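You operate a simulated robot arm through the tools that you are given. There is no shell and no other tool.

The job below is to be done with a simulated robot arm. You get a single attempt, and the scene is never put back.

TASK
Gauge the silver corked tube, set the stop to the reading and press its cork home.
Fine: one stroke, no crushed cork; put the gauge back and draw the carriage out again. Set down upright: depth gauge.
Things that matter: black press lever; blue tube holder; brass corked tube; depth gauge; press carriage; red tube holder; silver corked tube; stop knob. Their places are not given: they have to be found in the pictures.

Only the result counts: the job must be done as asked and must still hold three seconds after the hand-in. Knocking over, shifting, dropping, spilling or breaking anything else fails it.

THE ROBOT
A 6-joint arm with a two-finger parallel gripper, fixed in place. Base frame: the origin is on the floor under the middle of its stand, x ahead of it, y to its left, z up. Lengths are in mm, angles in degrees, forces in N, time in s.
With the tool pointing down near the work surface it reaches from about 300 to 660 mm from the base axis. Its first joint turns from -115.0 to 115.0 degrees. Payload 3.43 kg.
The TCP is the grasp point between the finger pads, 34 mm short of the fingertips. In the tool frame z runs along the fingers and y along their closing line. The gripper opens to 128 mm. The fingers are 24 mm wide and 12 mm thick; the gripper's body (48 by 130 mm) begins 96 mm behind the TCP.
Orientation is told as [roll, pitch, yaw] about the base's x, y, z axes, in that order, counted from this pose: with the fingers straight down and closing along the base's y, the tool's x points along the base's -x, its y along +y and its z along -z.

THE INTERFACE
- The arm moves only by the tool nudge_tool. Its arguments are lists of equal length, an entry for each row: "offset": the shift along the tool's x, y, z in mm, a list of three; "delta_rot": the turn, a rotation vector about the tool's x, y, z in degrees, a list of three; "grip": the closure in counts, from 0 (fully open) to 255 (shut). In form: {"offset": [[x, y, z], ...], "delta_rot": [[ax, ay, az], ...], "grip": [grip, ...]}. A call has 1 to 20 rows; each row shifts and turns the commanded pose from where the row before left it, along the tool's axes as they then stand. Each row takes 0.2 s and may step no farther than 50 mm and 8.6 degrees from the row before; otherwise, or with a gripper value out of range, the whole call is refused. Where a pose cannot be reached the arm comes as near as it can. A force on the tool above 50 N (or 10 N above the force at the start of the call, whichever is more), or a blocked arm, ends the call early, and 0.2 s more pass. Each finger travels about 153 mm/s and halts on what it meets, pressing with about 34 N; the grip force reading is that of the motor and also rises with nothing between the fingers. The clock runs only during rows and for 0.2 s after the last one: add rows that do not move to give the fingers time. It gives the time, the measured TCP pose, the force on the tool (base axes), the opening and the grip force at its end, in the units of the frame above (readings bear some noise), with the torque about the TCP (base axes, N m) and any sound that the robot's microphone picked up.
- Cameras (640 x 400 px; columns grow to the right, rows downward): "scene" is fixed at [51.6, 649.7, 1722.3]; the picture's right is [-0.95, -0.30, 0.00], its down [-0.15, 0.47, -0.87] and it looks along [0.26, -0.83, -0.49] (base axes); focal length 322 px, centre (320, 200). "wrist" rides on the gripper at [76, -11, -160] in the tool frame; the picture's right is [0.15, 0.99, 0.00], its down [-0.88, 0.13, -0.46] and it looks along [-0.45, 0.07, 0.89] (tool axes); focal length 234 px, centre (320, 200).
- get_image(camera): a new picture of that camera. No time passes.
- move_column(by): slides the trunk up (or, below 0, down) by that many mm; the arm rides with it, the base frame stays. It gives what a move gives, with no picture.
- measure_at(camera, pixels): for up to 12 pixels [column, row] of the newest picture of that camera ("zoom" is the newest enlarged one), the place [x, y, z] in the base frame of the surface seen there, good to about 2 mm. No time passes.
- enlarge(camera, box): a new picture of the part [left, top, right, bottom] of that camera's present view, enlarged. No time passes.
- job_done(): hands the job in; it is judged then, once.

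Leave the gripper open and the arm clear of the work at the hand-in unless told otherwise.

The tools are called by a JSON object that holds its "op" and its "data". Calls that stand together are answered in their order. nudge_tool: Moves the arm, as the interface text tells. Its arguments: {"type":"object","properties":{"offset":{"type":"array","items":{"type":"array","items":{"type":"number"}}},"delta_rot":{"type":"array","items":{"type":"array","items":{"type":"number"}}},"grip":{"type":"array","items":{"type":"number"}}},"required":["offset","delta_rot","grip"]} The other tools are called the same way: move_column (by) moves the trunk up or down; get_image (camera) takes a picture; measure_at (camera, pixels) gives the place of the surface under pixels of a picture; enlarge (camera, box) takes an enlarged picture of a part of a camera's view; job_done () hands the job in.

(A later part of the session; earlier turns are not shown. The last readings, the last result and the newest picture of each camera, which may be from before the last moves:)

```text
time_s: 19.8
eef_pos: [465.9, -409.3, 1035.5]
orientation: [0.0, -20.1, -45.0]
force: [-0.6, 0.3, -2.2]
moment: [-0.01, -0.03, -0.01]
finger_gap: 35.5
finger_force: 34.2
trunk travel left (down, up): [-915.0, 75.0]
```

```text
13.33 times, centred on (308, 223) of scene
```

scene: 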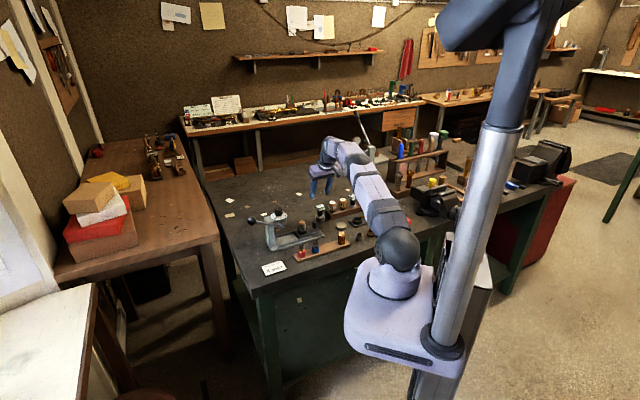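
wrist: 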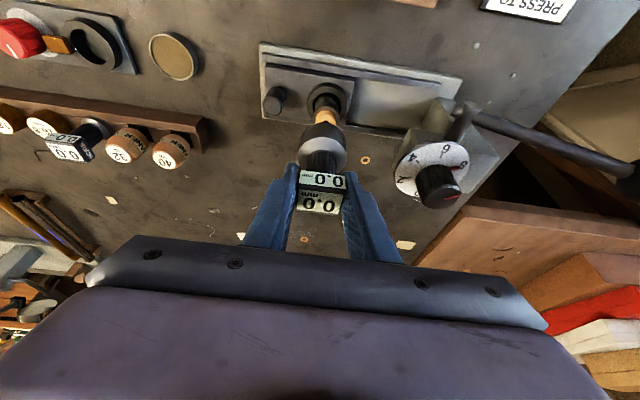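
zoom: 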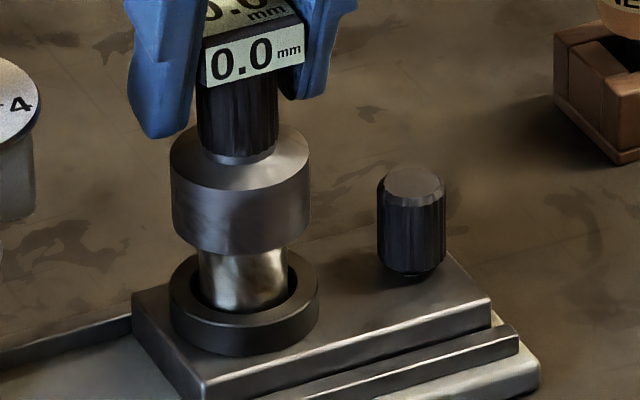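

The base is now sliding down around the tube with no contact force, so it appears to be a hollow cup. I'll continue in 1 mm steps.

{"op": "nudge_tool", "data": {"offset": [[0.34, 0, 0.94], [0.34, 0, 0.94], [0.34, 0, 0.94], [0.34, 0, 0.94], [0, 0, 0]], "delta_rot": [[0, 0, 0], [0, 0, 0], [0, 0, 0], [0, 0, 0], [0, 0, 0]], "grip": [225, 225, 225, 225, 225]}}

{"op": "enlarge", "data": {"camera": "scene", "box": [298, 208, 318, 238]}}

```text
time_s: 21.0
eef_pos: [467.1, -409.9, 1032.8]
orientation: [-0.1, -20.1, -45.0]
force: [0.9, -0.1, -1.5]
moment: [0.02, -0.04, 0.03]
finger_gap: 35.7
finger_force: 33.9
trunk travel left (down, up): [-915.0, 75.0]
```

```text
13.33 times, centred on (308, 223) of scene
```

zoom: 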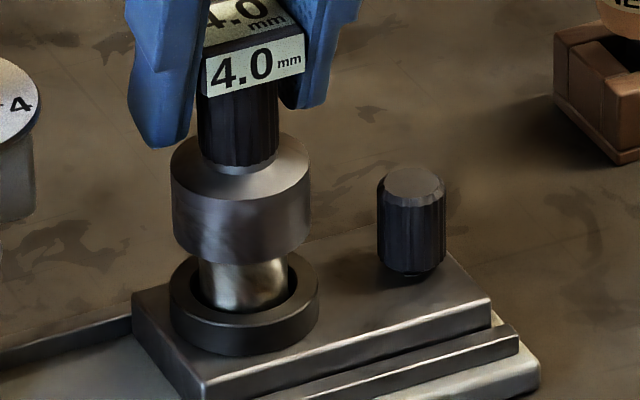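

The display now reads 4.0, but the gauge isn't seated yet because there is no reaction force. I'll continue 1 mm at a time until it seats.

{"op": "nudge_tool", "data": {"offset": [[0.34, 0, 0.94], [0.34, 0, 0.94], [0, 0, 0]], "delta_rot": [[0, 0, 0], [0, 0, 0], [0, 0, 0]], "grip": [225, 225, 225]}}

{"op": "enlarge", "data": {"camera": "scene", "box": [298, 208, 318, 238]}}

```text
time_s: 21.8
eef_pos: [465.9, -409.4, 1031.8]
orientation: [0.1, -20.2, -45.0]
force: [-0.4, 1.2, 1.2]
moment: [0.0, 0.05, 0.02]
finger_gap: 35.7
finger_force: 34.1
trunk travel left (down, up): [-915.0, 75.0]
```

```text
13.33 times, centred on (308, 223) of scene
```

zoom: 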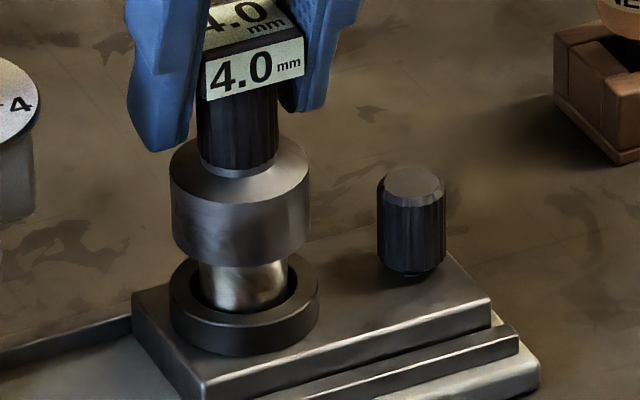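

The display still reads 4.0 and the vertical force has changed from -2 to +1.2 N, so contact is starting. I'll press about 1 mm more to be sure it's seated, and read again.

{"op": "nudge_tool", "data": {"offset": [[0.17, 0, 0.47], [0.17, 0, 0.47], [0, 0, 0], [0, 0, 0]], "delta_rot": [[0, 0, 0], [0, 0, 0], [0, 0, 0], [0, 0, 0]], "grip": [225, 225, 225, 225]}}

{"op": "enlarge", "data": {"camera": "scene", "box": [298, 208, 318, 238]}}

```text
time_s: 22.8
eef_pos: [467.7, -410.5, 1031.2]
orientation: [0.1, -20.4, -45.0]
force: [0.3, 0.6, 10.5]
moment: [-0.03, -0.04, -0.03]
finger_gap: 35.5
finger_force: 34.1
trunk travel left (down, up): [-915.0, 75.0]
```

```text
13.33 times, centred on (308, 223) of scene
```

zoom: 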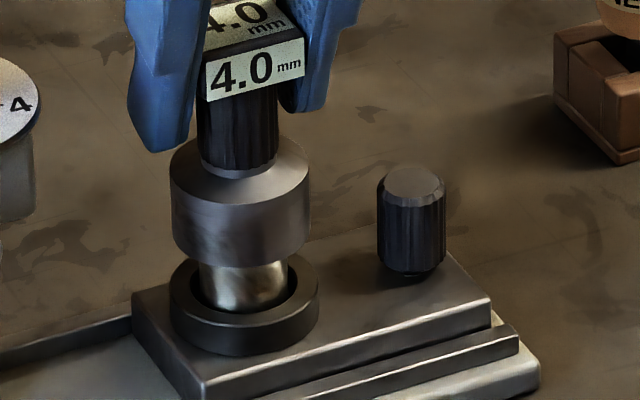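

The gauge is seated, with 10.5 N reaction and a reading of 4.0 mm. I'll zoom in tightly on the display to confirm the digits.

{"op": "enlarge", "data": {"camera": "scene", "box": [302, 206, 314, 216]}}

{"op": "enlarge", "data": {"camera": "wrist", "box": [280, 140, 370, 230]}}

```text
16.00 times, centred on (308, 211) of scene
```

zoom: 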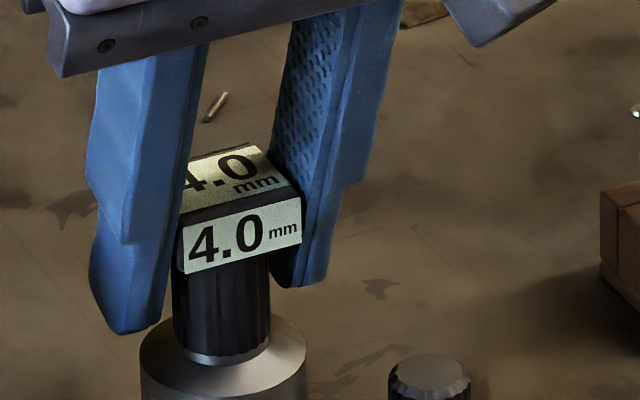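

```text
4.44 times, centred on (325, 185) of wrist
```

zoom: 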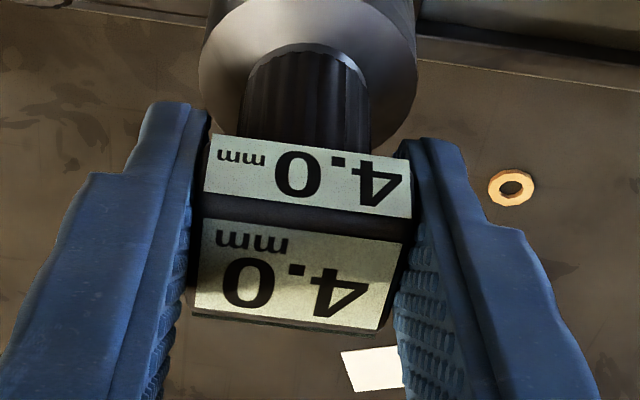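

The reading is 4.0 mm on both faces. I'll lift the gauge straight off, gently at first.

{"op": "nudge_tool", "data": {"offset": [[-0.34, 0, -0.94], [-0.68, 0, -1.88], [-1.36, 0, -3.76], [-3.42, 0, -9.4], [-3.42, 0, -9.4], [-5.11, 0, -14.1], [-5.11, 0, -14.1], [0, 0, 0]], "delta_rot": [[0, 0, 0], [0, 0, 0], [0, 0, 0], [0, 0, 0], [0, 0, 0], [0, 0, 0], [0, 0, 0], [0, 0, 0]], "grip": [225, 225, 225, 225, 225, 225, 225, 225]}}

{"op": "enlarge", "data": {"camera": "scene", "box": [285, 190, 335, 240]}}

```text
time_s: 24.6
eef_pos: [465.1, -409.4, 1085.1]
orientation: [0.1, -20.2, -45.0]
force: [-0.2, 0.2, -2.6]
moment: [0.01, 0.02, 0.03]
finger_gap: 35.7
finger_force: 33.9
trunk travel left (down, up): [-915.0, 75.0]
```

```text
8.00 times, centred on (310, 215) of scene
```

zoom: 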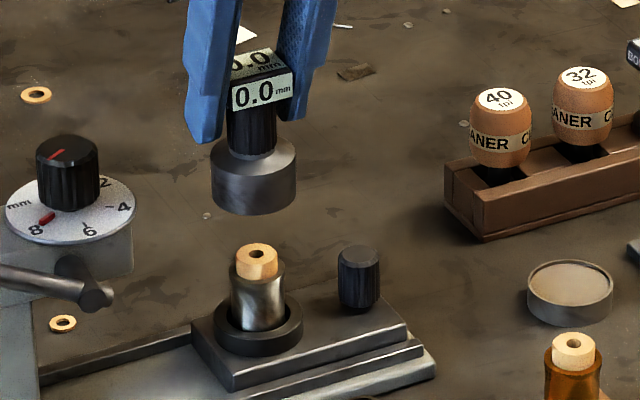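

The tube and cork are unchanged and the gauge is back to 0.0. I'll carry it back along the same path to above its original spot.

{"op": "nudge_tool", "data": {"offset": [[-15.96, -25.74, 5.8], [-15.96, -25.74, 5.8], [-15.96, -25.74, 5.8], [-15.96, -25.74, 5.8], [-15.96, -25.74, 5.8], [0, 0, 0]], "delta_rot": [[0, 0, 0], [0, 0, 0], [0, 0, 0], [0, 0, 0], [0, 0, 0], [0, 0, 0]], "grip": [225, 225, 225, 225, 225, 225]}}

{"op": "nudge_tool", "data": {"offset": [[14.2, 0, 39], [14.2, 0, 39], [6.84, 0, 18.8], [0, 0, 0]], "delta_rot": [[0, 0, 0], [0, 0, 0], [0, 0, 0], [0, 0, 0]], "grip": [225, 225, 225, 225]}}

{"op": "enlarge", "data": {"camera": "scene", "box": [290, 180, 350, 230]}}

```text
time_s: 26.0
eef_pos: [435.3, -560.1, 1087.1]
orientation: [0.0, -20.1, -45.1]
force: [0.6, 0.3, -1.7]
moment: [-0.03, 0.0, 0.01]
finger_gap: 35.5
finger_force: 33.8
trunk travel left (down, up): [-915.0, 75.0]
```

```text
time_s: 27.0
eef_pos: [436.2, -560.8, 984.8]
orientation: [0.0, -20.2, -44.9]
force: [-0.6, -0.4, -2.2]
moment: [0.01, -0.01, -0.01]
finger_gap: 35.6
finger_force: 34.1
trunk travel left (down, up): [-915.0, 75.0]
```

```text
8.00 times, centred on (320, 205) of scene
```

zoom: 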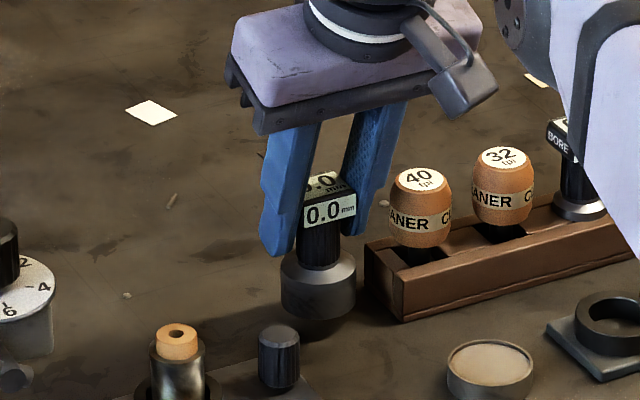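

There are about 13 mm left. I'll lower 12 mm gently, then feel for the bench in small steps.

{"op": "nudge_tool", "data": {"offset": [[1.37, 0, 3.76], [1.37, 0, 3.76], [1.03, 0, 2.82], [0.34, 0, 0.94], [0, 0, 0]], "delta_rot": [[0, 0, 0], [0, 0, 0], [0, 0, 0], [0, 0, 0], [0, 0, 0]], "grip": [225, 225, 225, 225, 225]}}

{"op": "nudge_tool", "data": {"offset": [[0.17, 0, 0.47], [0.17, 0, 0.47], [0.17, 0, 0.47], [0, 0, 0]], "delta_rot": [[0, 0, 0], [0, 0, 0], [0, 0, 0], [0, 0, 0]], "grip": [225, 225, 225, 225]}}

```text
time_s: 28.2
eef_pos: [436.7, -561.0, 971.7]
orientation: [0.0, -20.1, -44.9]
force: [0.0, 0.3, -1.9]
moment: [0.0, 0.0, 0.0]
finger_gap: 35.7
finger_force: 34.1
trunk travel left (down, up): [-915.0, 75.0]
```

```text
time_s: 29.2
eef_pos: [434.8, -561.4, 970.7]
orientation: [0.0, -20.1, -45.0]
force: [0.7, 0.0, -1.4]
moment: [0.03, -0.02, -0.01]
finger_gap: 35.7
finger_force: 33.9
trunk travel left (down, up): [-915.0, 75.0]
```

Not touching yet, since the weight is still on the hand. I'll go down another 0.5 mm per row.

{"op": "nudge_tool", "data": {"offset": [[0.17, 0, 0.47], [0.17, 0, 0.47], [0, 0, 0]], "delta_rot": [[0, 0, 0], [0, 0, 0], [0, 0, 0]], "grip": [225, 225, 225]}}

```text
time_s: 30.0
eef_pos: [435.0, -560.9, 970.2]
orientation: [0.0, -20.3, -45.0]
force: [0.7, -0.5, -0.2]
moment: [0.07, -0.09, 0.01]
finger_gap: 35.8
finger_force: 33.8
trunk travel left (down, up): [-915.0, 75.0]
```

{"op": "nudge_tool", "data": {"offset": [[0.17, 0, 0.47], [0, 0, 0]], "delta_rot": [[0, 0, 0], [0, 0, 0]], "grip": [225, 225]}}

{"op": "enlarge", "data": {"camera": "scene", "box": [304, 196, 336, 226]}}

```text
time_s: 30.6
eef_pos: [435.3, -561.3, 969.1]
orientation: [0.0, -20.1, -44.9]
force: [0.0, -0.5, 1.5]
moment: [0.08, -0.09, 0.03]
finger_gap: 35.9
finger_force: 34.4
trunk travel left (down, up): [-915.0, 75.0]
```

```text
13.33 times, centred on (320, 211) of scene
```

zoom: 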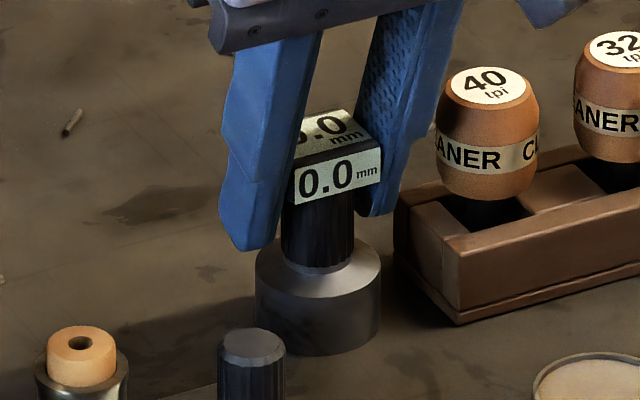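

The gauge is on the bench with a light reaction. I'll open the fingers gradually, to about 48 mm only, to release it.

{"op": "nudge_tool", "data": {"offset": [[0, 0, 0], [0, 0, 0], [0, 0, 0], [0, 0, 0], [0, 0, 0], [0, 0, 0], [0, 0, 0], [0, 0, 0]], "delta_rot": [[0, 0, 0], [0, 0, 0], [0, 0, 0], [0, 0, 0], [0, 0, 0], [0, 0, 0], [0, 0, 0], [0, 0, 0]], "grip": [195, 186, 182, 178, 174, 168, 162, 160]}}

{"op": "enlarge", "data": {"camera": "scene", "box": [304, 196, 336, 226]}}

{"op": "get_image", "data": {"camera": "wrist"}}

```text
time_s: 32.4
eef_pos: [435.5, -560.4, 968.7]
orientation: [0.1, -20.1, -45.0]
force: [-0.1, 0.4, 0.5]
moment: [0.01, 0.0, 0.01]
finger_gap: 47.8
finger_force: 0.1
trunk travel left (down, up): [-915.0, 75.0]
```

```text
13.33 times, centred on (320, 211) of scene
```

zoom: 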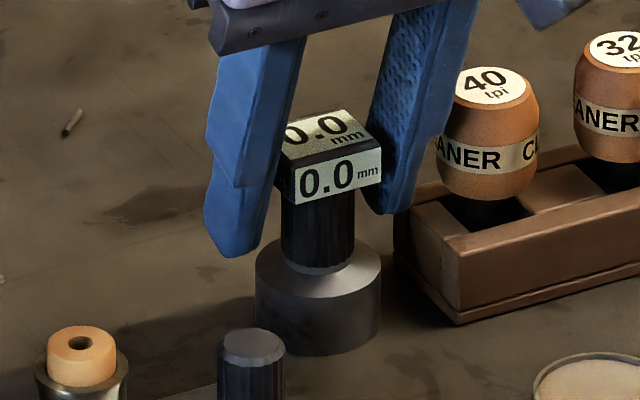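

```text
taken
```

wrist: 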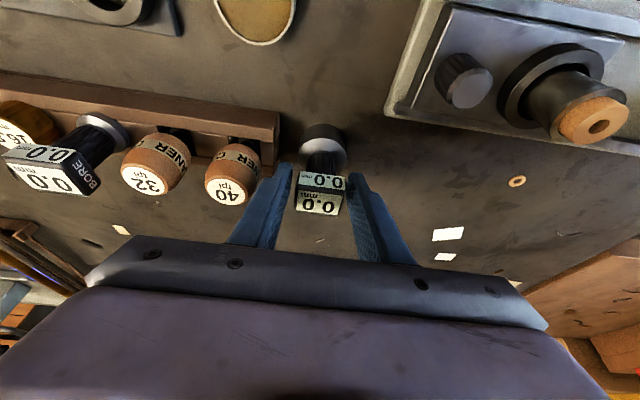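

The gauge stands upright back at its place, within about 1.5 mm. I'll rise straight up clear of it, still holding nothing.

{"op": "nudge_tool", "data": {"offset": [[-6.84, 0, -18.8], [-13.68, 0, -37.6], [-13.68, 0, -37.6], [-13.68, 0, -37.6], [-6.84, 0, -18.8]], "delta_rot": [[0, 0, 0], [0, 0, 0], [0, 0, 0], [0, 0, 0], [0, 0, 0]], "grip": [160, 160, 160, 160, 160]}}

{"op": "enlarge", "data": {"camera": "scene", "box": [240, 180, 340, 250]}}

```text
time_s: 33.6
eef_pos: [436.1, -560.3, 1127.4]
orientation: [0.1, -20.1, -45.0]
force: [1.0, -1.4, -0.1]
moment: [0.02, 0.02, 0.02]
finger_gap: 47.5
finger_force: 0.0
trunk travel left (down, up): [-915.0, 75.0]
```

```text
5.71 times, centred on (290, 215) of scene
```

zoom: 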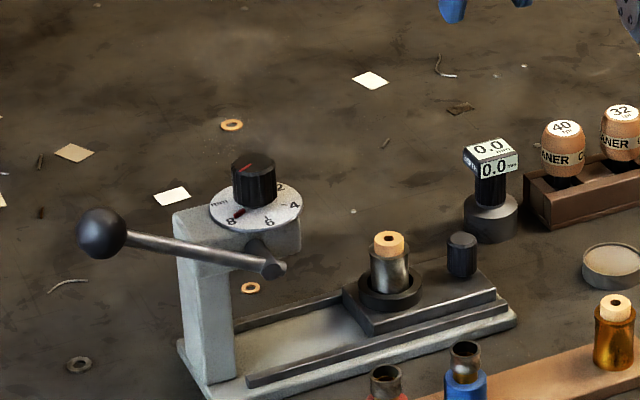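

Now I'll move over to the knob area, above everything, and then bring the tool back to vertical.

{"op": "nudge_tool", "data": {"offset": [[12.6, 38, -8.7], [12.6, 38, -8.7], [12.6, 38, -8.7], [12.6, 38, -8.7], [12.6, 38, -8.7], [12.6, 38, -8.7], [0, 0, 0], [0, 0, 0], [0, 0, 0]], "delta_rot": [[0, 0, 0], [0, 0, 0], [0, 0, 0], [0, 0, 0], [0, 0, 0], [0, 0, 0], [0, 8, 0], [0, 8, 0], [0, 4, 0]], "grip": [160, 150, 140, 130, 120, 120, 120, 120, 120]}}

{"op": "get_image", "data": {"camera": "wrist"}}

{"op": "get_image", "data": {"camera": "scene"}}

```text
time_s: 35.6
eef_pos: [536.9, -357.3, 1154.0]
orientation: [-0.2, -3.9, -44.9]
force: [-0.4, 0.4, -0.6]
moment: [0.01, -0.01, 0.01]
finger_gap: 67.9
finger_force: 0.0
out of reach, approached as far as the arm can: row 1, 2, 3, 4, 5, 6, 7, 8, 9
trunk travel left (down, up): [-915.0, 75.0]
```

```text
taken
```

wrist: 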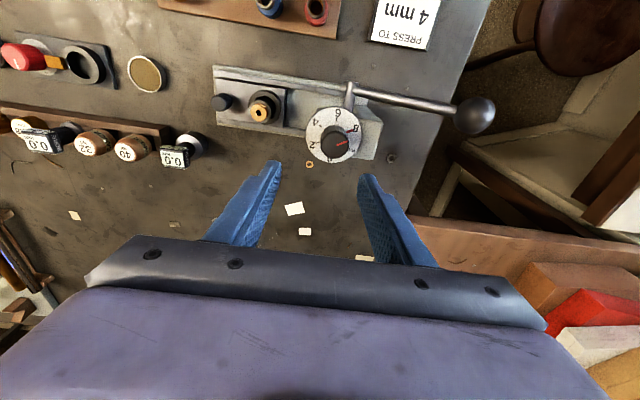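

```text
taken
```

scene: 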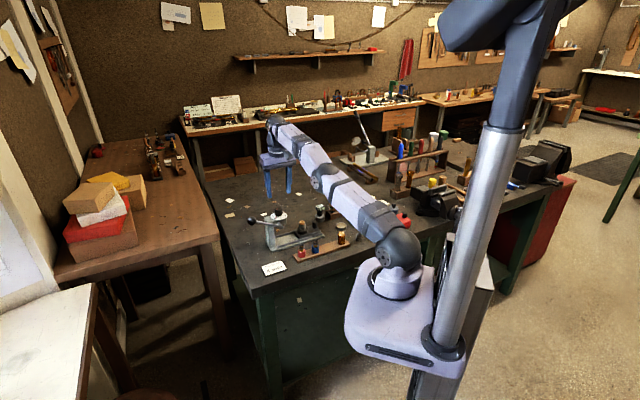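

The arm is near full stretch here, at (537,-357,1154) with pitch -3.9. I'll raise the trunk 65 mm to gain reach and then bring the tool down.

{"op": "move_column", "data": {"by": 65}}

{"op": "nudge_tool", "data": {"offset": [[10, 0, 25], [10, 0, 25], [0, 0, 0]], "delta_rot": [[0, 0, 0], [0, 0, 0], [0, 0, 0]], "grip": [120, 120, 120]}}

```text
time_s: 36.7
eef_pos: [538.1, -356.5, 1219.4]
orientation: [-0.1, -4.0, -45.0]
force: [0.5, 0.4, -0.2]
moment: [0.01, 0.01, -0.01]
finger_gap: 67.6
finger_force: 0.1
trunk travel left (down, up): [-980.0, 10.0]
```

```text
time_s: 37.5
eef_pos: [545.8, -358.8, 1173.9]
orientation: [0.0, -3.8, -45.0]
force: [0.6, 0.8, 0.2]
moment: [-0.01, -0.01, -0.02]
finger_gap: 68.0
finger_force: 0.0
out of reach, approached as far as the arm can: row 1, 2
trunk travel left (down, up): [-980.0, 10.0]
```

{"op": "nudge_tool", "data": {"offset": [[20, 0, 0], [20, 0, 5], [0, 0, 0]], "delta_rot": [[0, 0, 0], [0, 0, 0], [0, 0, 0]], "grip": [120, 120, 120]}}

{"op": "get_image", "data": {"camera": "wrist"}}

```text
time_s: 38.3
eef_pos: [547.0, -358.3, 1174.1]
orientation: [-0.1, -3.8, -45.0]
force: [0.1, 0.4, 0.8]
moment: [-0.03, -0.03, -0.01]
finger_gap: 68.0
finger_force: 0.1
out of reach, approached as far as the arm can: row 1, 2
trunk travel left (down, up): [-980.0, 10.0]
```

```text
taken
```

wrist: 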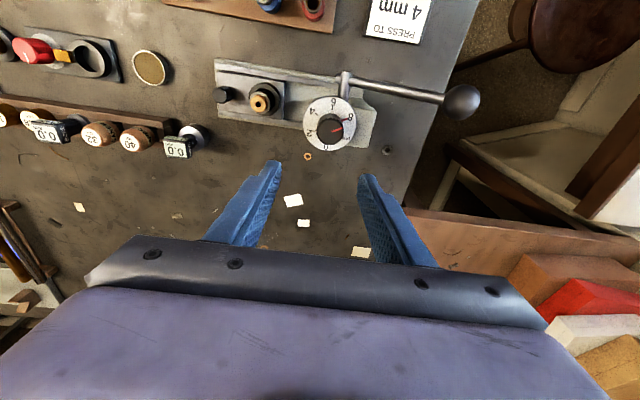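

{"op": "get_image", "data": {"camera": "scene"}}

{"op": "enlarge", "data": {"camera": "scene", "box": [220, 80, 460, 300]}}

```text
taken
```

scene: 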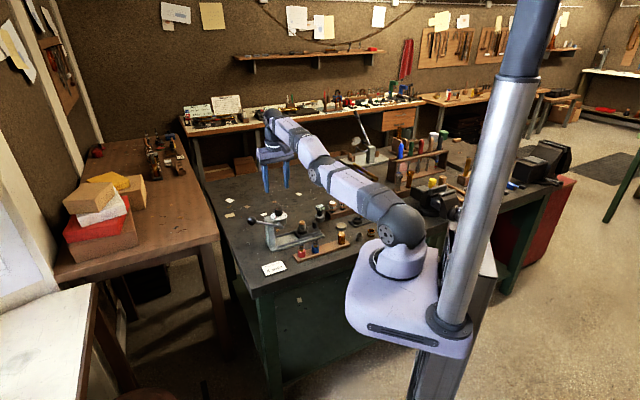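

```text
1.82 times, centred on (340, 190) of scene
```

zoom: 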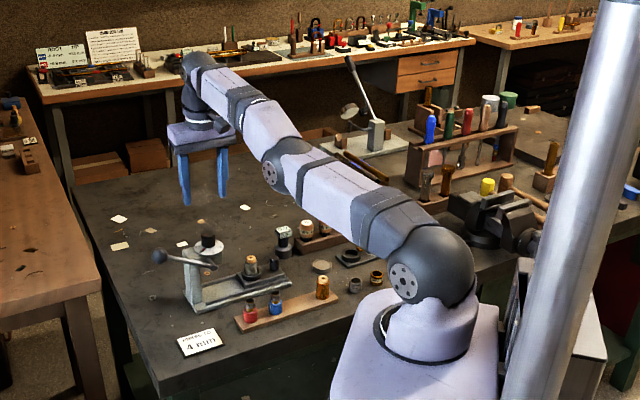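

The arm is fully stretched and didn't follow my inward command. I'll send a null row to see whether the commanded pose itself is still out of reach.

{"op": "nudge_tool", "data": {"offset": [[0, 0, 0]], "delta_rot": [[0, 0, 0]], "grip": [120]}}

```text
time_s: 38.7
eef_pos: [545.5, -359.1, 1175.0]
orientation: [-0.1, -3.7, -44.9]
force: [-0.7, 0.2, -0.1]
moment: [0.04, -0.01, 0.0]
finger_gap: 67.6
finger_force: 0.1
trunk travel left (down, up): [-980.0, 10.0]
```

A null row is accepted, so the command has reset to the actual pose. The arm is just stuck at its straight-elbow singularity. I'll try a larger inward step combined with a small upward component; the air there is clear.

{"op": "nudge_tool", "data": {"offset": [[40, 0, -20], [0, 0, 0]], "delta_rot": [[0, 0, 0], [0, 0, 0]], "grip": [120, 120]}}

```text
time_s: 39.3
eef_pos: [545.2, -355.0, 1193.3]
orientation: [-0.2, -3.9, -45.0]
force: [-0.1, -0.1, -0.1]
moment: [0.02, 0.01, 0.0]
finger_gap: 67.7
finger_force: 0.0
out of reach, approached as far as the arm can: row 1
trunk travel left (down, up): [-980.0, 10.0]
```

The arm slid up along its reach sphere but stays straight. Tilting the tool should also bend the elbow, so I'll tilt outward by 8° in place and see.

{"op": "nudge_tool", "data": {"offset": [[0, 0, 0], [0, 0, 0]], "delta_rot": [[0, -8, 0], [0, 0, 0]], "grip": [120, 120]}}

```text
time_s: 39.9
eef_pos: [569.2, -370.7, 1212.6]
orientation: [-0.1, -11.8, -45.1]
force: [-0.8, -0.5, 0.1]
moment: [-0.02, -0.01, -0.03]
finger_gap: 67.6
finger_force: 0.0
out of reach, approached as far as the arm can: row 1
trunk travel left (down, up): [-980.0, 10.0]
```

{"op": "nudge_tool", "data": {"offset": [[30, 0, 10], [0, 0, 0]], "delta_rot": [[0, 0, 0], [0, 0, 0]], "grip": [120, 120]}}

{"op": "enlarge", "data": {"camera": "scene", "box": [220, 80, 460, 300]}}

```text
time_s: 40.5
eef_pos: [574.6, -368.8, 1205.9]
orientation: [-0.1, -11.9, -45.0]
force: [0.1, 0.9, -0.1]
moment: [0.01, -0.02, 0.03]
finger_gap: 67.9
finger_force: 0.1
out of reach, approached as far as the arm can: row 1
trunk travel left (down, up): [-980.0, 10.0]
```

```text
1.82 times, centred on (340, 190) of scene
```

zoom: 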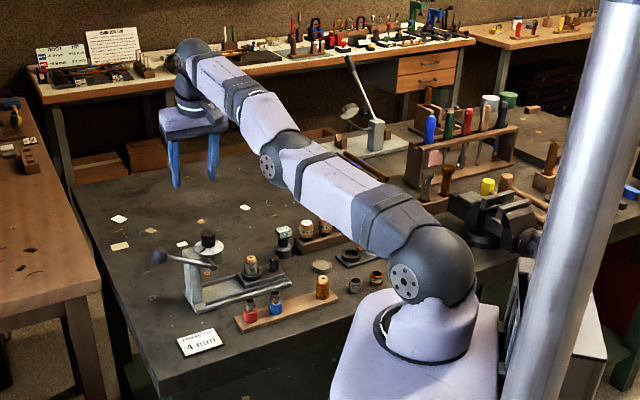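

Still straight. I'll try the opposite: tilt the tool inward by 8° with an inward shift, which should bend the elbow the other way.

{"op": "nudge_tool", "data": {"offset": [[40, 0, 0], [0, 0, 0]], "delta_rot": [[0, 8, 0], [0, 0, 0]], "grip": [120, 120]}}

```text
time_s: 41.1
eef_pos: [549.2, -343.9, 1199.6]
orientation: [-0.1, -3.6, -45.0]
force: [0.8, 0.1, 0.5]
moment: [0.04, -0.01, 0.02]
finger_gap: 67.8
finger_force: 0.1
out of reach, approached as far as the arm can: row 1
trunk travel left (down, up): [-980.0, 10.0]
```

{"op": "nudge_tool", "data": {"offset": [[40, 0, 0], [0, 0, 0]], "delta_rot": [[0, 3.6, 0], [0, 0, 0]], "grip": [120, 120]}}

```text
time_s: 41.7
eef_pos: [544.0, -336.0, 1200.3]
orientation: [-0.1, -2.0, -45.0]
force: [0.2, 1.1, -0.4]
moment: [-0.01, 0.02, -0.01]
finger_gap: 67.8
finger_force: 0.0
out of reach, approached as far as the arm can: row 1
trunk travel left (down, up): [-980.0, 10.0]
```

The geometry shows the arm has only just come off full stretch. I'll keep pushing inward in the same way.

{"op": "nudge_tool", "data": {"offset": [[40, 0, 0], [0, 0, 0]], "delta_rot": [[0, 2, 0], [0, 0, 0]], "grip": [120, 120]}}

```text
time_s: 42.3
eef_pos: [536.0, -327.4, 1201.9]
orientation: [-0.1, 0.7, -45.1]
force: [-0.5, -0.1, 0.1]
moment: [0.03, 0.0, -0.01]
finger_gap: 67.7
finger_force: 0.2
out of reach, approached as far as the arm can: row 1
trunk travel left (down, up): [-980.0, 10.0]
```

I'll tilt the tool further inward over a few rows, at this safe height, so the elbow bends enough to leave the singularity. After that I'll straighten the tool again.

{"op": "nudge_tool", "data": {"offset": [[30, 0, 0], [30, 0, 0], [30, 0, 0], [0, 0, 0]], "delta_rot": [[0, 8, 0], [0, 8, 0], [0, 8, 0], [0, 0, 0]], "grip": [120, 120, 120, 120]}}

```text
time_s: 43.3
eef_pos: [462.5, -258.8, 1209.6]
orientation: [0.0, 25.5, -45.0]
force: [0.1, 0.3, -0.1]
moment: [0.01, -0.02, 0.01]
finger_gap: 67.8
finger_force: 0.0
out of reach, approached as far as the arm can: row 1, 2, 3
trunk travel left (down, up): [-980.0, 10.0]
```

{"op": "nudge_tool", "data": {"offset": [[30, 0, -12], [0, 0, 0]], "delta_rot": [[0, 0, 0], [0, 0, 0]], "grip": [120, 120]}}

```text
time_s: 43.9
eef_pos: [447.2, -244.4, 1230.4]
orientation: [0.0, 25.7, -45.1]
force: [0.3, -1.3, 0.0]
moment: [0.0, 0.04, 0.0]
finger_gap: 67.8
finger_force: 0.1
trunk travel left (down, up): [-980.0, 10.0]
```

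Free of the singularity now, with no out-of-reach flag. I'll bring the tool back to vertical here, which pulls the wrist inward and is safe.

{"op": "nudge_tool", "data": {"offset": [[0, 0, 0], [0, 0, 0], [0, 0, 0], [0, 0, 0]], "delta_rot": [[0, -8.5, 0], [0, -8.5, 0], [0, -8.6, 0], [0, 0, 0]], "grip": [120, 120, 120, 120]}}

{"op": "get_image", "data": {"camera": "wrist"}}

{"op": "get_image", "data": {"camera": "scene"}}

```text
time_s: 44.9
eef_pos: [448.7, -244.0, 1230.3]
orientation: [0.0, 0.1, -45.1]
force: [0.6, -0.5, 0.9]
moment: [0.07, 0.01, 0.02]
finger_gap: 67.6
finger_force: 0.2
trunk travel left (down, up): [-980.0, 10.0]
```

```text
taken
```

wrist: 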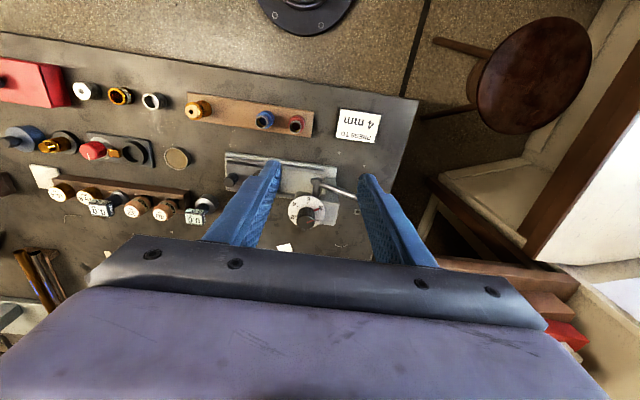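

```text
taken
```

scene: 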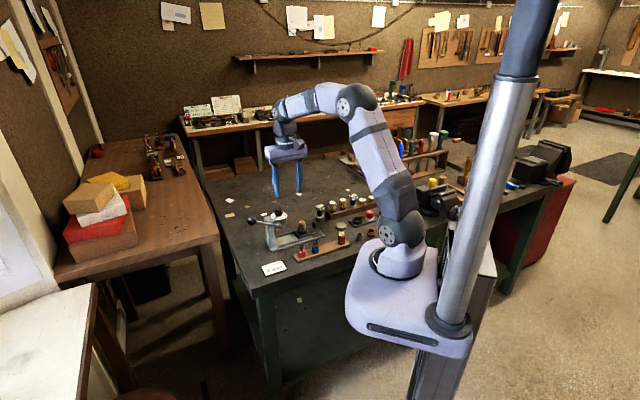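

The arm is elbow-up with the tool vertical. Now I'll study the dial from both cameras.

{"op": "enlarge", "data": {"camera": "wrist", "box": [280, 185, 335, 235]}}

{"op": "enlarge", "data": {"camera": "scene", "box": [266, 205, 294, 225]}}

```text
8.00 times, centred on (308, 210) of wrist
```

zoom: 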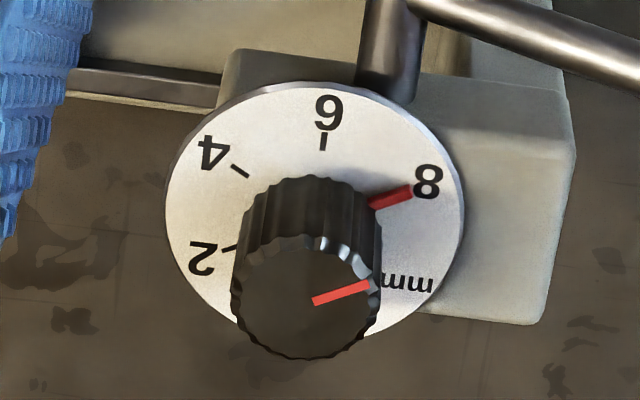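

```text
16.00 times, centred on (280, 215) of scene
```

zoom: 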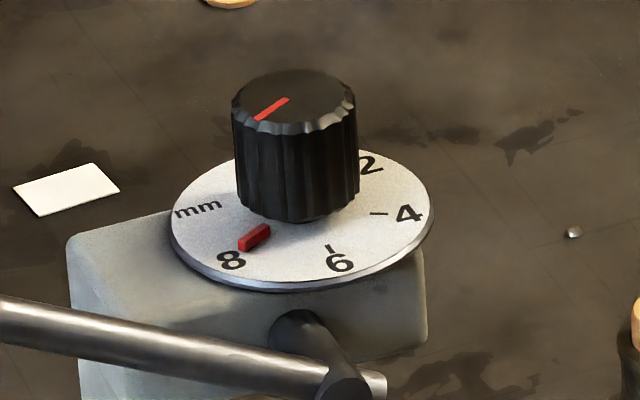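

I'll measure the dial edge points, ticks and pointer in the scene zoom.

{"op": "measure_at", "data": {"camera": "zoom", "pixels": [[174, 222], [430, 208], [300, 287], [388, 163], [240, 283], [400, 262], [381, 213], [329, 249], [256, 236], [293, 82], [240, 100], [350, 100]]}}

{"op": "enlarge", "data": {"camera": "wrist", "box": [280, 185, 335, 235]}}

```text
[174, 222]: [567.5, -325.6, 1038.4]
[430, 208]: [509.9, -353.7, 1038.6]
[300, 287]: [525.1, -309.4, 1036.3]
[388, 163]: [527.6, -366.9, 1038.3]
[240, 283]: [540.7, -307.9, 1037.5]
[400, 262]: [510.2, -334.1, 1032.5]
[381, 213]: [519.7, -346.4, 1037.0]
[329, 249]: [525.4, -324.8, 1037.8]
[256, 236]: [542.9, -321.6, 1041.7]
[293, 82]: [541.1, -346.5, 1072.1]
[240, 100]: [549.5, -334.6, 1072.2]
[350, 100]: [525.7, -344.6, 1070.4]
```

```text
8.00 times, centred on (308, 210) of wrist
```

zoom: 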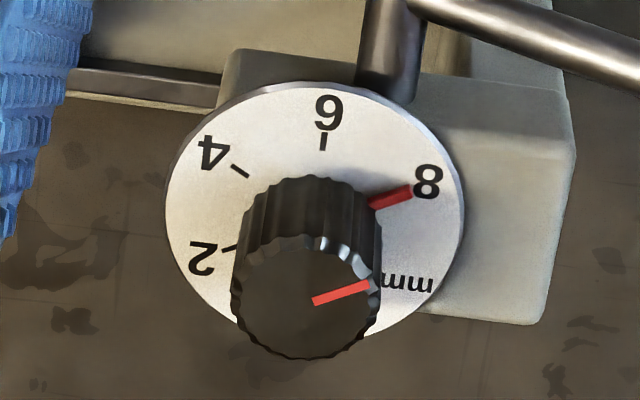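

{"op": "measure_at", "data": {"camera": "zoom", "pixels": [[323, 142], [240, 171], [230, 247], [405, 191], [375, 204], [168, 215], [310, 86], [460, 215], [230, 118], [425, 130], [305, 350], [368, 286]]}}

{"op": "measure_at", "data": {"camera": "zoom", "pixels": [[315, 301], [234, 290], [377, 300], [306, 242], [306, 300]]}}

```text
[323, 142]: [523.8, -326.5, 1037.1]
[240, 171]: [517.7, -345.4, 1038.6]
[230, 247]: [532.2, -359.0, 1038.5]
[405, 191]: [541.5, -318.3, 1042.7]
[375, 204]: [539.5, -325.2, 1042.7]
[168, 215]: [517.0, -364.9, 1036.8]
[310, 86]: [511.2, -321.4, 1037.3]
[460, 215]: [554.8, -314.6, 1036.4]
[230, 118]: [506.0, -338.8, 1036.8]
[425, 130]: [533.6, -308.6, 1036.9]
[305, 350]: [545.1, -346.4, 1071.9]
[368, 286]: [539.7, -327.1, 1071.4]
```

```text
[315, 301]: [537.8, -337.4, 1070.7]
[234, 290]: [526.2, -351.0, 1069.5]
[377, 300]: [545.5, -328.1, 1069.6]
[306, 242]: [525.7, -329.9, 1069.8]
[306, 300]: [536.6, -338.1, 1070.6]
```

The dial centre is about (537,-338.7), the knob is about 30 mm across with its top at z≈1072, and the scale is about 30° per mm. Going from 8 to 4 is therefore +120°, anticlockwise from above. I'll first turn the tool to yaw ≈ -92 so the wrist has room for that.

{"op": "nudge_tool", "data": {"offset": [[0, 0, 0], [0, 0, 0], [0, 0, 0], [0, 0, 0], [0, 0, 0], [0, 0, 0], [0, 0, 0]], "delta_rot": [[0, 0, 8], [0, 0, 8], [0, 0, 8], [0, 0, 8], [0, 0, 8], [0, 0, 7], [0, 0, 0]], "grip": [120, 120, 120, 120, 120, 120, 120]}}

```text
time_s: 46.5
eef_pos: [446.5, -243.5, 1230.5]
orientation: [0.0, 0.0, -92.1]
force: [-0.2, 0.0, -0.2]
moment: [0.02, 0.0, 0.0]
finger_gap: 67.8
finger_force: 0.0
trunk travel left (down, up): [-980.0, 10.0]
```

Now I'll move to above the knob, with TCP z≈1120.

{"op": "nudge_tool", "data": {"offset": [[-18.3, 18.54, 22.08], [-18.3, 18.54, 22.08], [-18.3, 18.54, 22.08], [-18.3, 18.54, 22.08], [-18.3, 18.54, 22.08], [0, 0, 0]], "delta_rot": [[0, 0, 0], [0, 0, 0], [0, 0, 0], [0, 0, 0], [0, 0, 0], [0, 0, 0]], "grip": [120, 120, 120, 120, 120, 120]}}

{"op": "get_image", "data": {"camera": "wrist"}}

{"op": "enlarge", "data": {"camera": "scene", "box": [250, 180, 310, 230]}}

```text
time_s: 47.9
eef_pos: [534.8, -337.9, 1123.0]
orientation: [0.0, -0.1, -92.0]
force: [-0.5, 0.4, 0.8]
moment: [-0.04, 0.0, -0.01]
finger_gap: 67.6
finger_force: 0.0
trunk travel left (down, up): [-980.0, 10.0]
```

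```text
taken
```

wrist: 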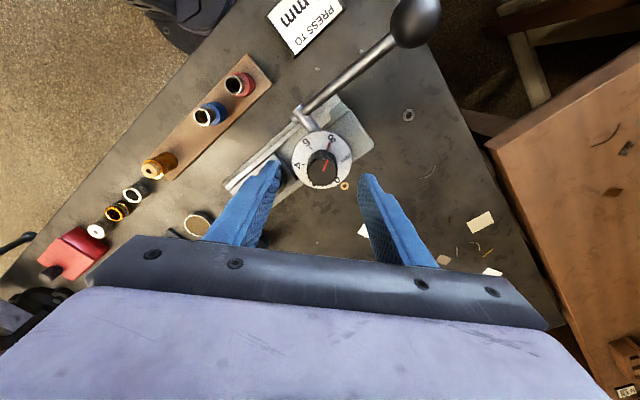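

```text
8.00 times, centred on (280, 205) of scene
```

zoom: 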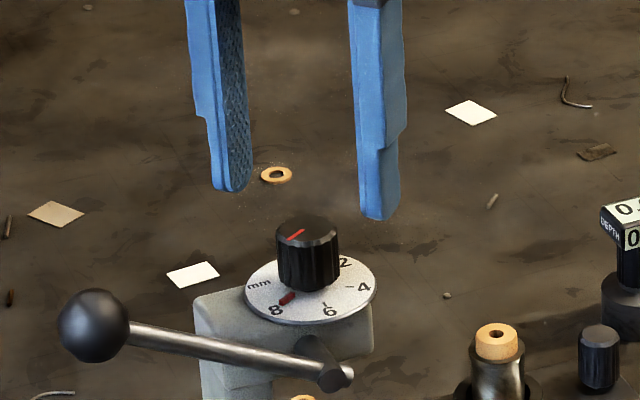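

The fingers straddle the knob well. I'll zoom the wrist view for precise knob and pointer positions.

{"op": "enlarge", "data": {"camera": "wrist", "box": [280, 120, 360, 200]}}

```text
5.00 times, centred on (320, 160) of wrist
```

zoom: 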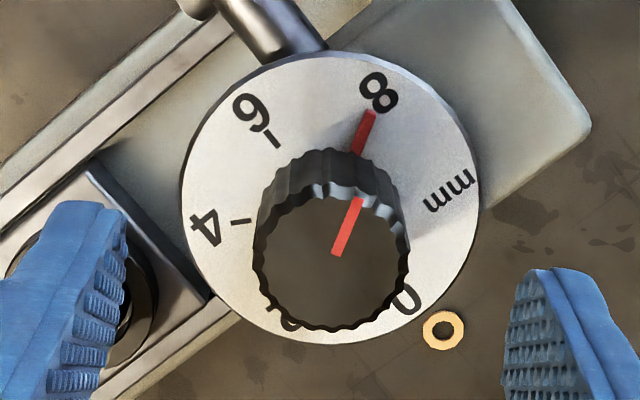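

{"op": "measure_at", "data": {"camera": "zoom", "pixels": [[252, 255], [410, 255], [331, 190], [331, 328], [337, 252], [360, 200], [368, 115], [358, 148], [241, 221], [273, 139], [400, 320], [331, 260]]}}

```text
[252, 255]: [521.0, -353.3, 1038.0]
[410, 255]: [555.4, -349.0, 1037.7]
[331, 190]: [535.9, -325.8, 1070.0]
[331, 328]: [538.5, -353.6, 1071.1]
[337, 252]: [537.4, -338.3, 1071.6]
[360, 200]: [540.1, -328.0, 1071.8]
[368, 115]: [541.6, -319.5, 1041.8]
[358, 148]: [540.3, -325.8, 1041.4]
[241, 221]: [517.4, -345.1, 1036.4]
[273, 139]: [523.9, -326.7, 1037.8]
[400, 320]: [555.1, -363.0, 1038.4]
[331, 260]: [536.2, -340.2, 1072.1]
```

The knob centre is (537,-339.5), the pointer is exactly at 8 (76.5°), and the 4 tick is at 196.3°, so I need +120° of turn. I'll descend around the knob.

{"op": "nudge_tool", "data": {"offset": [[0, 0, 20], [0, 0, 18], [0, 0, 0]], "delta_rot": [[0, 0, 0], [0, 0, 0], [0, 0, 0]], "grip": [120, 120, 120]}}

{"op": "get_image", "data": {"camera": "wrist"}}

{"op": "enlarge", "data": {"camera": "scene", "box": [260, 185, 310, 230]}}

```text
time_s: 48.7
eef_pos: [537.2, -338.2, 1084.0]
orientation: [0.0, 0.0, -92.0]
force: [-0.1, -0.3, 0.2]
moment: [-0.01, -0.01, 0.01]
finger_gap: 67.8
finger_force: 0.1
trunk travel left (down, up): [-980.0, 10.0]
```

```text
taken
```

wrist: 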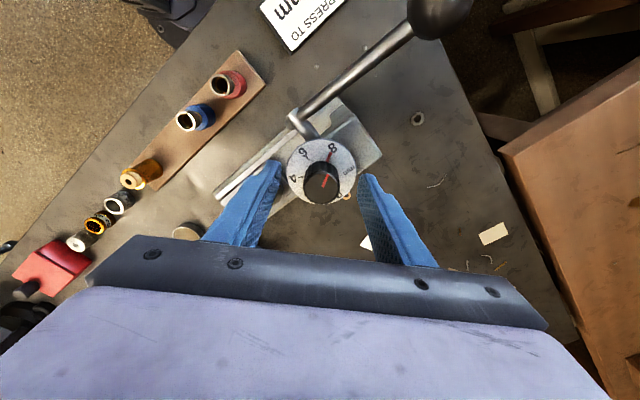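

```text
8.89 times, centred on (285, 208) of scene
```

zoom: 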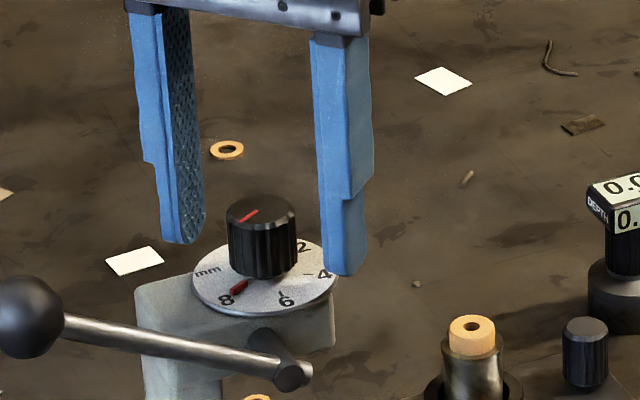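

The knob is centred between the fingers and the tips are at about z 1050. I'll close on the knob gradually.

{"op": "nudge_tool", "data": {"offset": [[0, 0, 0], [0, 0, 0], [0, 0, 0], [0, 0, 0], [0, 0, 0], [0, 0, 0], [0, 0, 0]], "delta_rot": [[0, 0, 0], [0, 0, 0], [0, 0, 0], [0, 0, 0], [0, 0, 0], [0, 0, 0], [0, 0, 0]], "grip": [150, 170, 182, 190, 198, 210, 225]}}

```text
time_s: 50.3
eef_pos: [537.7, -338.2, 1083.3]
orientation: [0.0, -0.1, -92.1]
force: [4.3, -1.0, 0.6]
moment: [-0.05, -0.29, 0.11]
finger_gap: 29.0
finger_force: 44.8
trunk travel left (down, up): [-980.0, 10.0]
```

I have the knob at a 29 mm gap, with only a slight 4 N side force. I'll rotate +40° first and check.

{"op": "nudge_tool", "data": {"offset": [[0, 0, 0], [0, 0, 0], [0, 0, 0], [0, 0, 0], [0, 0, 0], [0, 0, 0]], "delta_rot": [[0, 0, -8], [0, 0, -8], [0, 0, -8], [0, 0, -8], [0, 0, -8], [0, 0, 0]], "grip": [225, 225, 225, 225, 225, 225]}}

{"op": "enlarge", "data": {"camera": "scene", "box": [260, 185, 310, 230]}}

{"op": "enlarge", "data": {"camera": "wrist", "box": [260, 110, 380, 210]}}

```text
time_s: 51.7
eef_pos: [537.9, -340.1, 1082.5]
orientation: [0.0, -0.2, -51.8]
force: [4.3, -1.9, 8.2]
moment: [0.11, -0.02, 0.06]
finger_gap: 28.8
finger_force: 45.2
trunk travel left (down, up): [-980.0, 10.0]
```

```text
8.89 times, centred on (285, 208) of scene
```

zoom: 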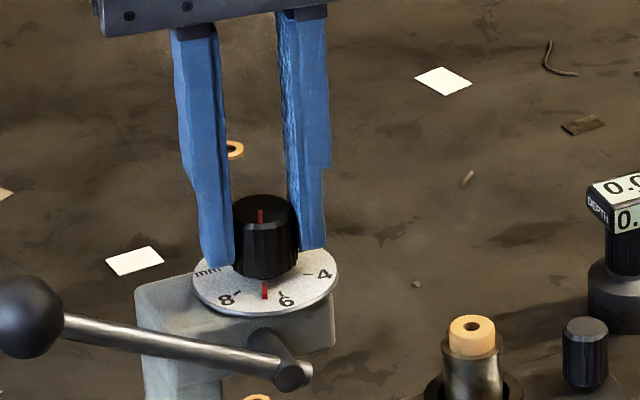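

```text
4.00 times, centred on (320, 160) of wrist
```

zoom: 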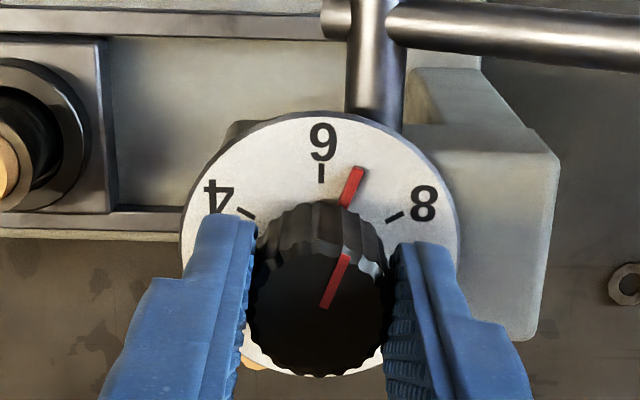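

The pointer has followed and is now at about 6.7, as expected. I'll continue another 40°.

{"op": "nudge_tool", "data": {"offset": [[0, 0, 0], [0, 0, 0], [0, 0, 0], [0, 0, 0], [0, 0, 0], [0, 0, 0]], "delta_rot": [[0, 0, -8], [0, 0, -8], [0, 0, -8], [0, 0, -8], [0, 0, -8], [0, 0, 0]], "grip": [225, 225, 225, 225, 225, 225]}}

```text
time_s: 53.1
eef_pos: [536.3, -340.0, 1084.6]
orientation: [-0.1, -0.3, -12.0]
force: [2.1, -5.9, 8.4]
moment: [-0.24, -1.03, 0.03]
finger_gap: 28.6
finger_force: 45.0
trunk travel left (down, up): [-980.0, 10.0]
```

{"op": "nudge_tool", "data": {"offset": [[0, 0, 0], [0, 0, 0], [0, 0, 0], [0, 0, 0], [0, 0, 0]], "delta_rot": [[0, 0, -8], [0, 0, -8], [0, 0, -8], [0, 0, -8], [0, 0, 0]], "grip": [225, 225, 225, 225, 225]}}

{"op": "enlarge", "data": {"camera": "wrist", "box": [260, 110, 380, 210]}}

{"op": "enlarge", "data": {"camera": "scene", "box": [266, 195, 306, 225]}}

```text
time_s: 54.3
eef_pos: [536.6, -339.4, 1081.9]
orientation: [-0.1, 0.1, 20.1]
force: [4.1, -9.4, 11.3]
moment: [0.24, -0.49, 0.02]
finger_gap: 28.9
finger_force: 45.0
trunk travel left (down, up): [-980.0, 10.0]
```

```text
4.00 times, centred on (320, 160) of wrist
```

zoom: 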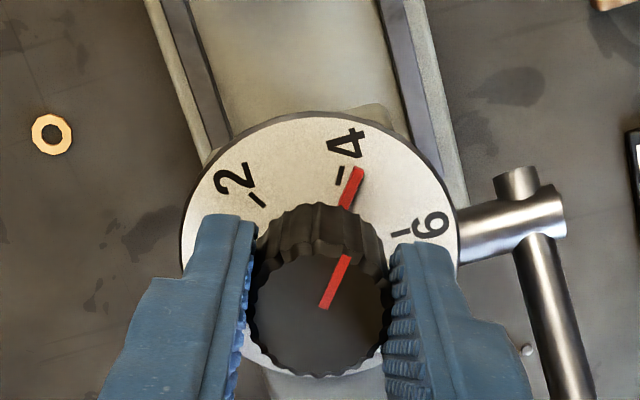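

```text
13.33 times, centred on (286, 210) of scene
```

zoom: 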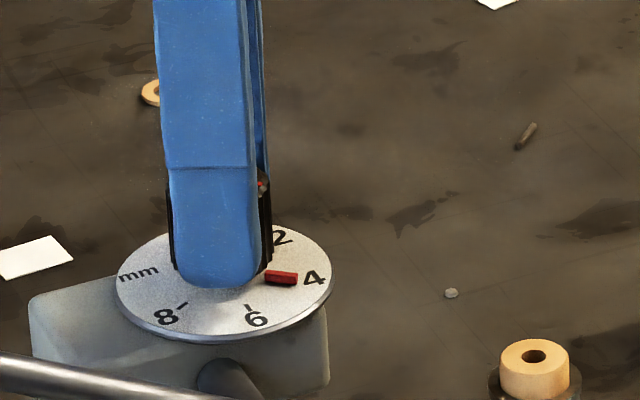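

The pointer is about 8° short of the 4 tick. I'll give the remaining 8°.

{"op": "nudge_tool", "data": {"offset": [[0, 0, 0], [0, 0, 0], [0, 0, 0]], "delta_rot": [[0, 0, -4], [0, 0, -4], [0, 0, 0]], "grip": [225, 225, 225]}}

{"op": "enlarge", "data": {"camera": "wrist", "box": [280, 120, 360, 190]}}

```text
time_s: 55.1
eef_pos: [535.6, -339.3, 1083.7]
orientation: [-0.1, -0.1, 28.1]
force: [4.5, -11.6, 11.2]
moment: [0.13, -0.65, 0.05]
finger_gap: 28.7
finger_force: 45.0
trunk travel left (down, up): [-980.0, 10.0]
```

```text
5.71 times, centred on (320, 155) of wrist
```

zoom: 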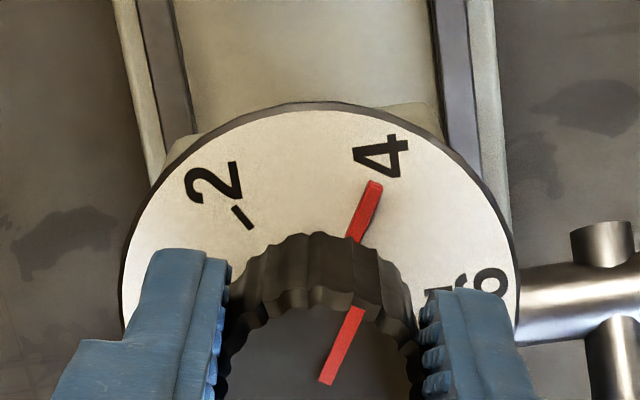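

The pointer now covers the 4 tick. I'll measure its direction against the other ticks.

{"op": "measure_at", "data": {"camera": "zoom", "pixels": [[374, 186], [367, 205], [358, 228], [356, 312], [326, 380], [241, 217], [235, 208], [249, 228], [432, 292]]}}

```text
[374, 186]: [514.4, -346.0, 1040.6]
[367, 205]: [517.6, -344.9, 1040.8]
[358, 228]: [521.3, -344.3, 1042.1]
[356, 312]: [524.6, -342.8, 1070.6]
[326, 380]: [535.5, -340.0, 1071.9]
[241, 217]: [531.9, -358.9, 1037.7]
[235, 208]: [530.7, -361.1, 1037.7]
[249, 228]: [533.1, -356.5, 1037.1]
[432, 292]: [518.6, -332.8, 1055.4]
```

The pointer is at about 195.8° and the 4 tick at about 195.4–196.3°, which matches. I'll open the fingers gently.

{"op": "nudge_tool", "data": {"offset": [[0, 0, 0], [0, 0, 0], [0, 0, 0], [0, 0, 0], [0, 0, 0]], "delta_rot": [[0, 0, 0], [0, 0, 0], [0, 0, 0], [0, 0, 0], [0, 0, 0]], "grip": [205, 195, 180, 155, 120]}}

{"op": "enlarge", "data": {"camera": "wrist", "box": [270, 110, 370, 210]}}

{"op": "enlarge", "data": {"camera": "scene", "box": [266, 195, 306, 225]}}

```text
time_s: 56.3
eef_pos: [537.4, -338.0, 1083.7]
orientation: [0.0, 0.1, 27.9]
force: [-0.5, -0.2, 0.1]
moment: [0.0, 0.02, 0.02]
finger_gap: 67.9
finger_force: 0.0
trunk travel left (down, up): [-980.0, 10.0]
```

```text
4.00 times, centred on (320, 160) of wrist
```

zoom: 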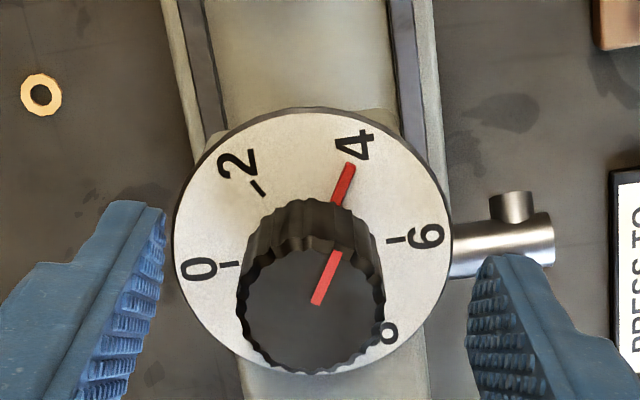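

```text
13.33 times, centred on (286, 210) of scene
```

zoom: 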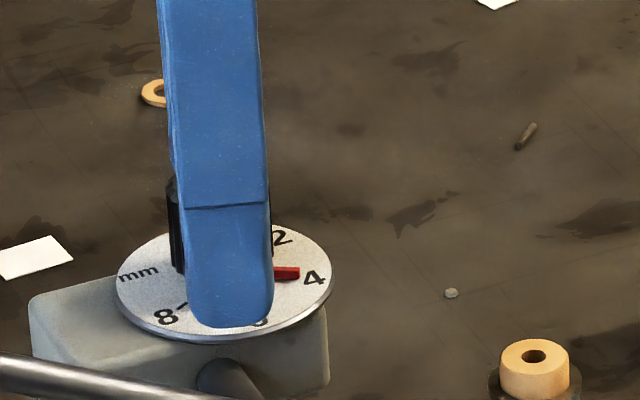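

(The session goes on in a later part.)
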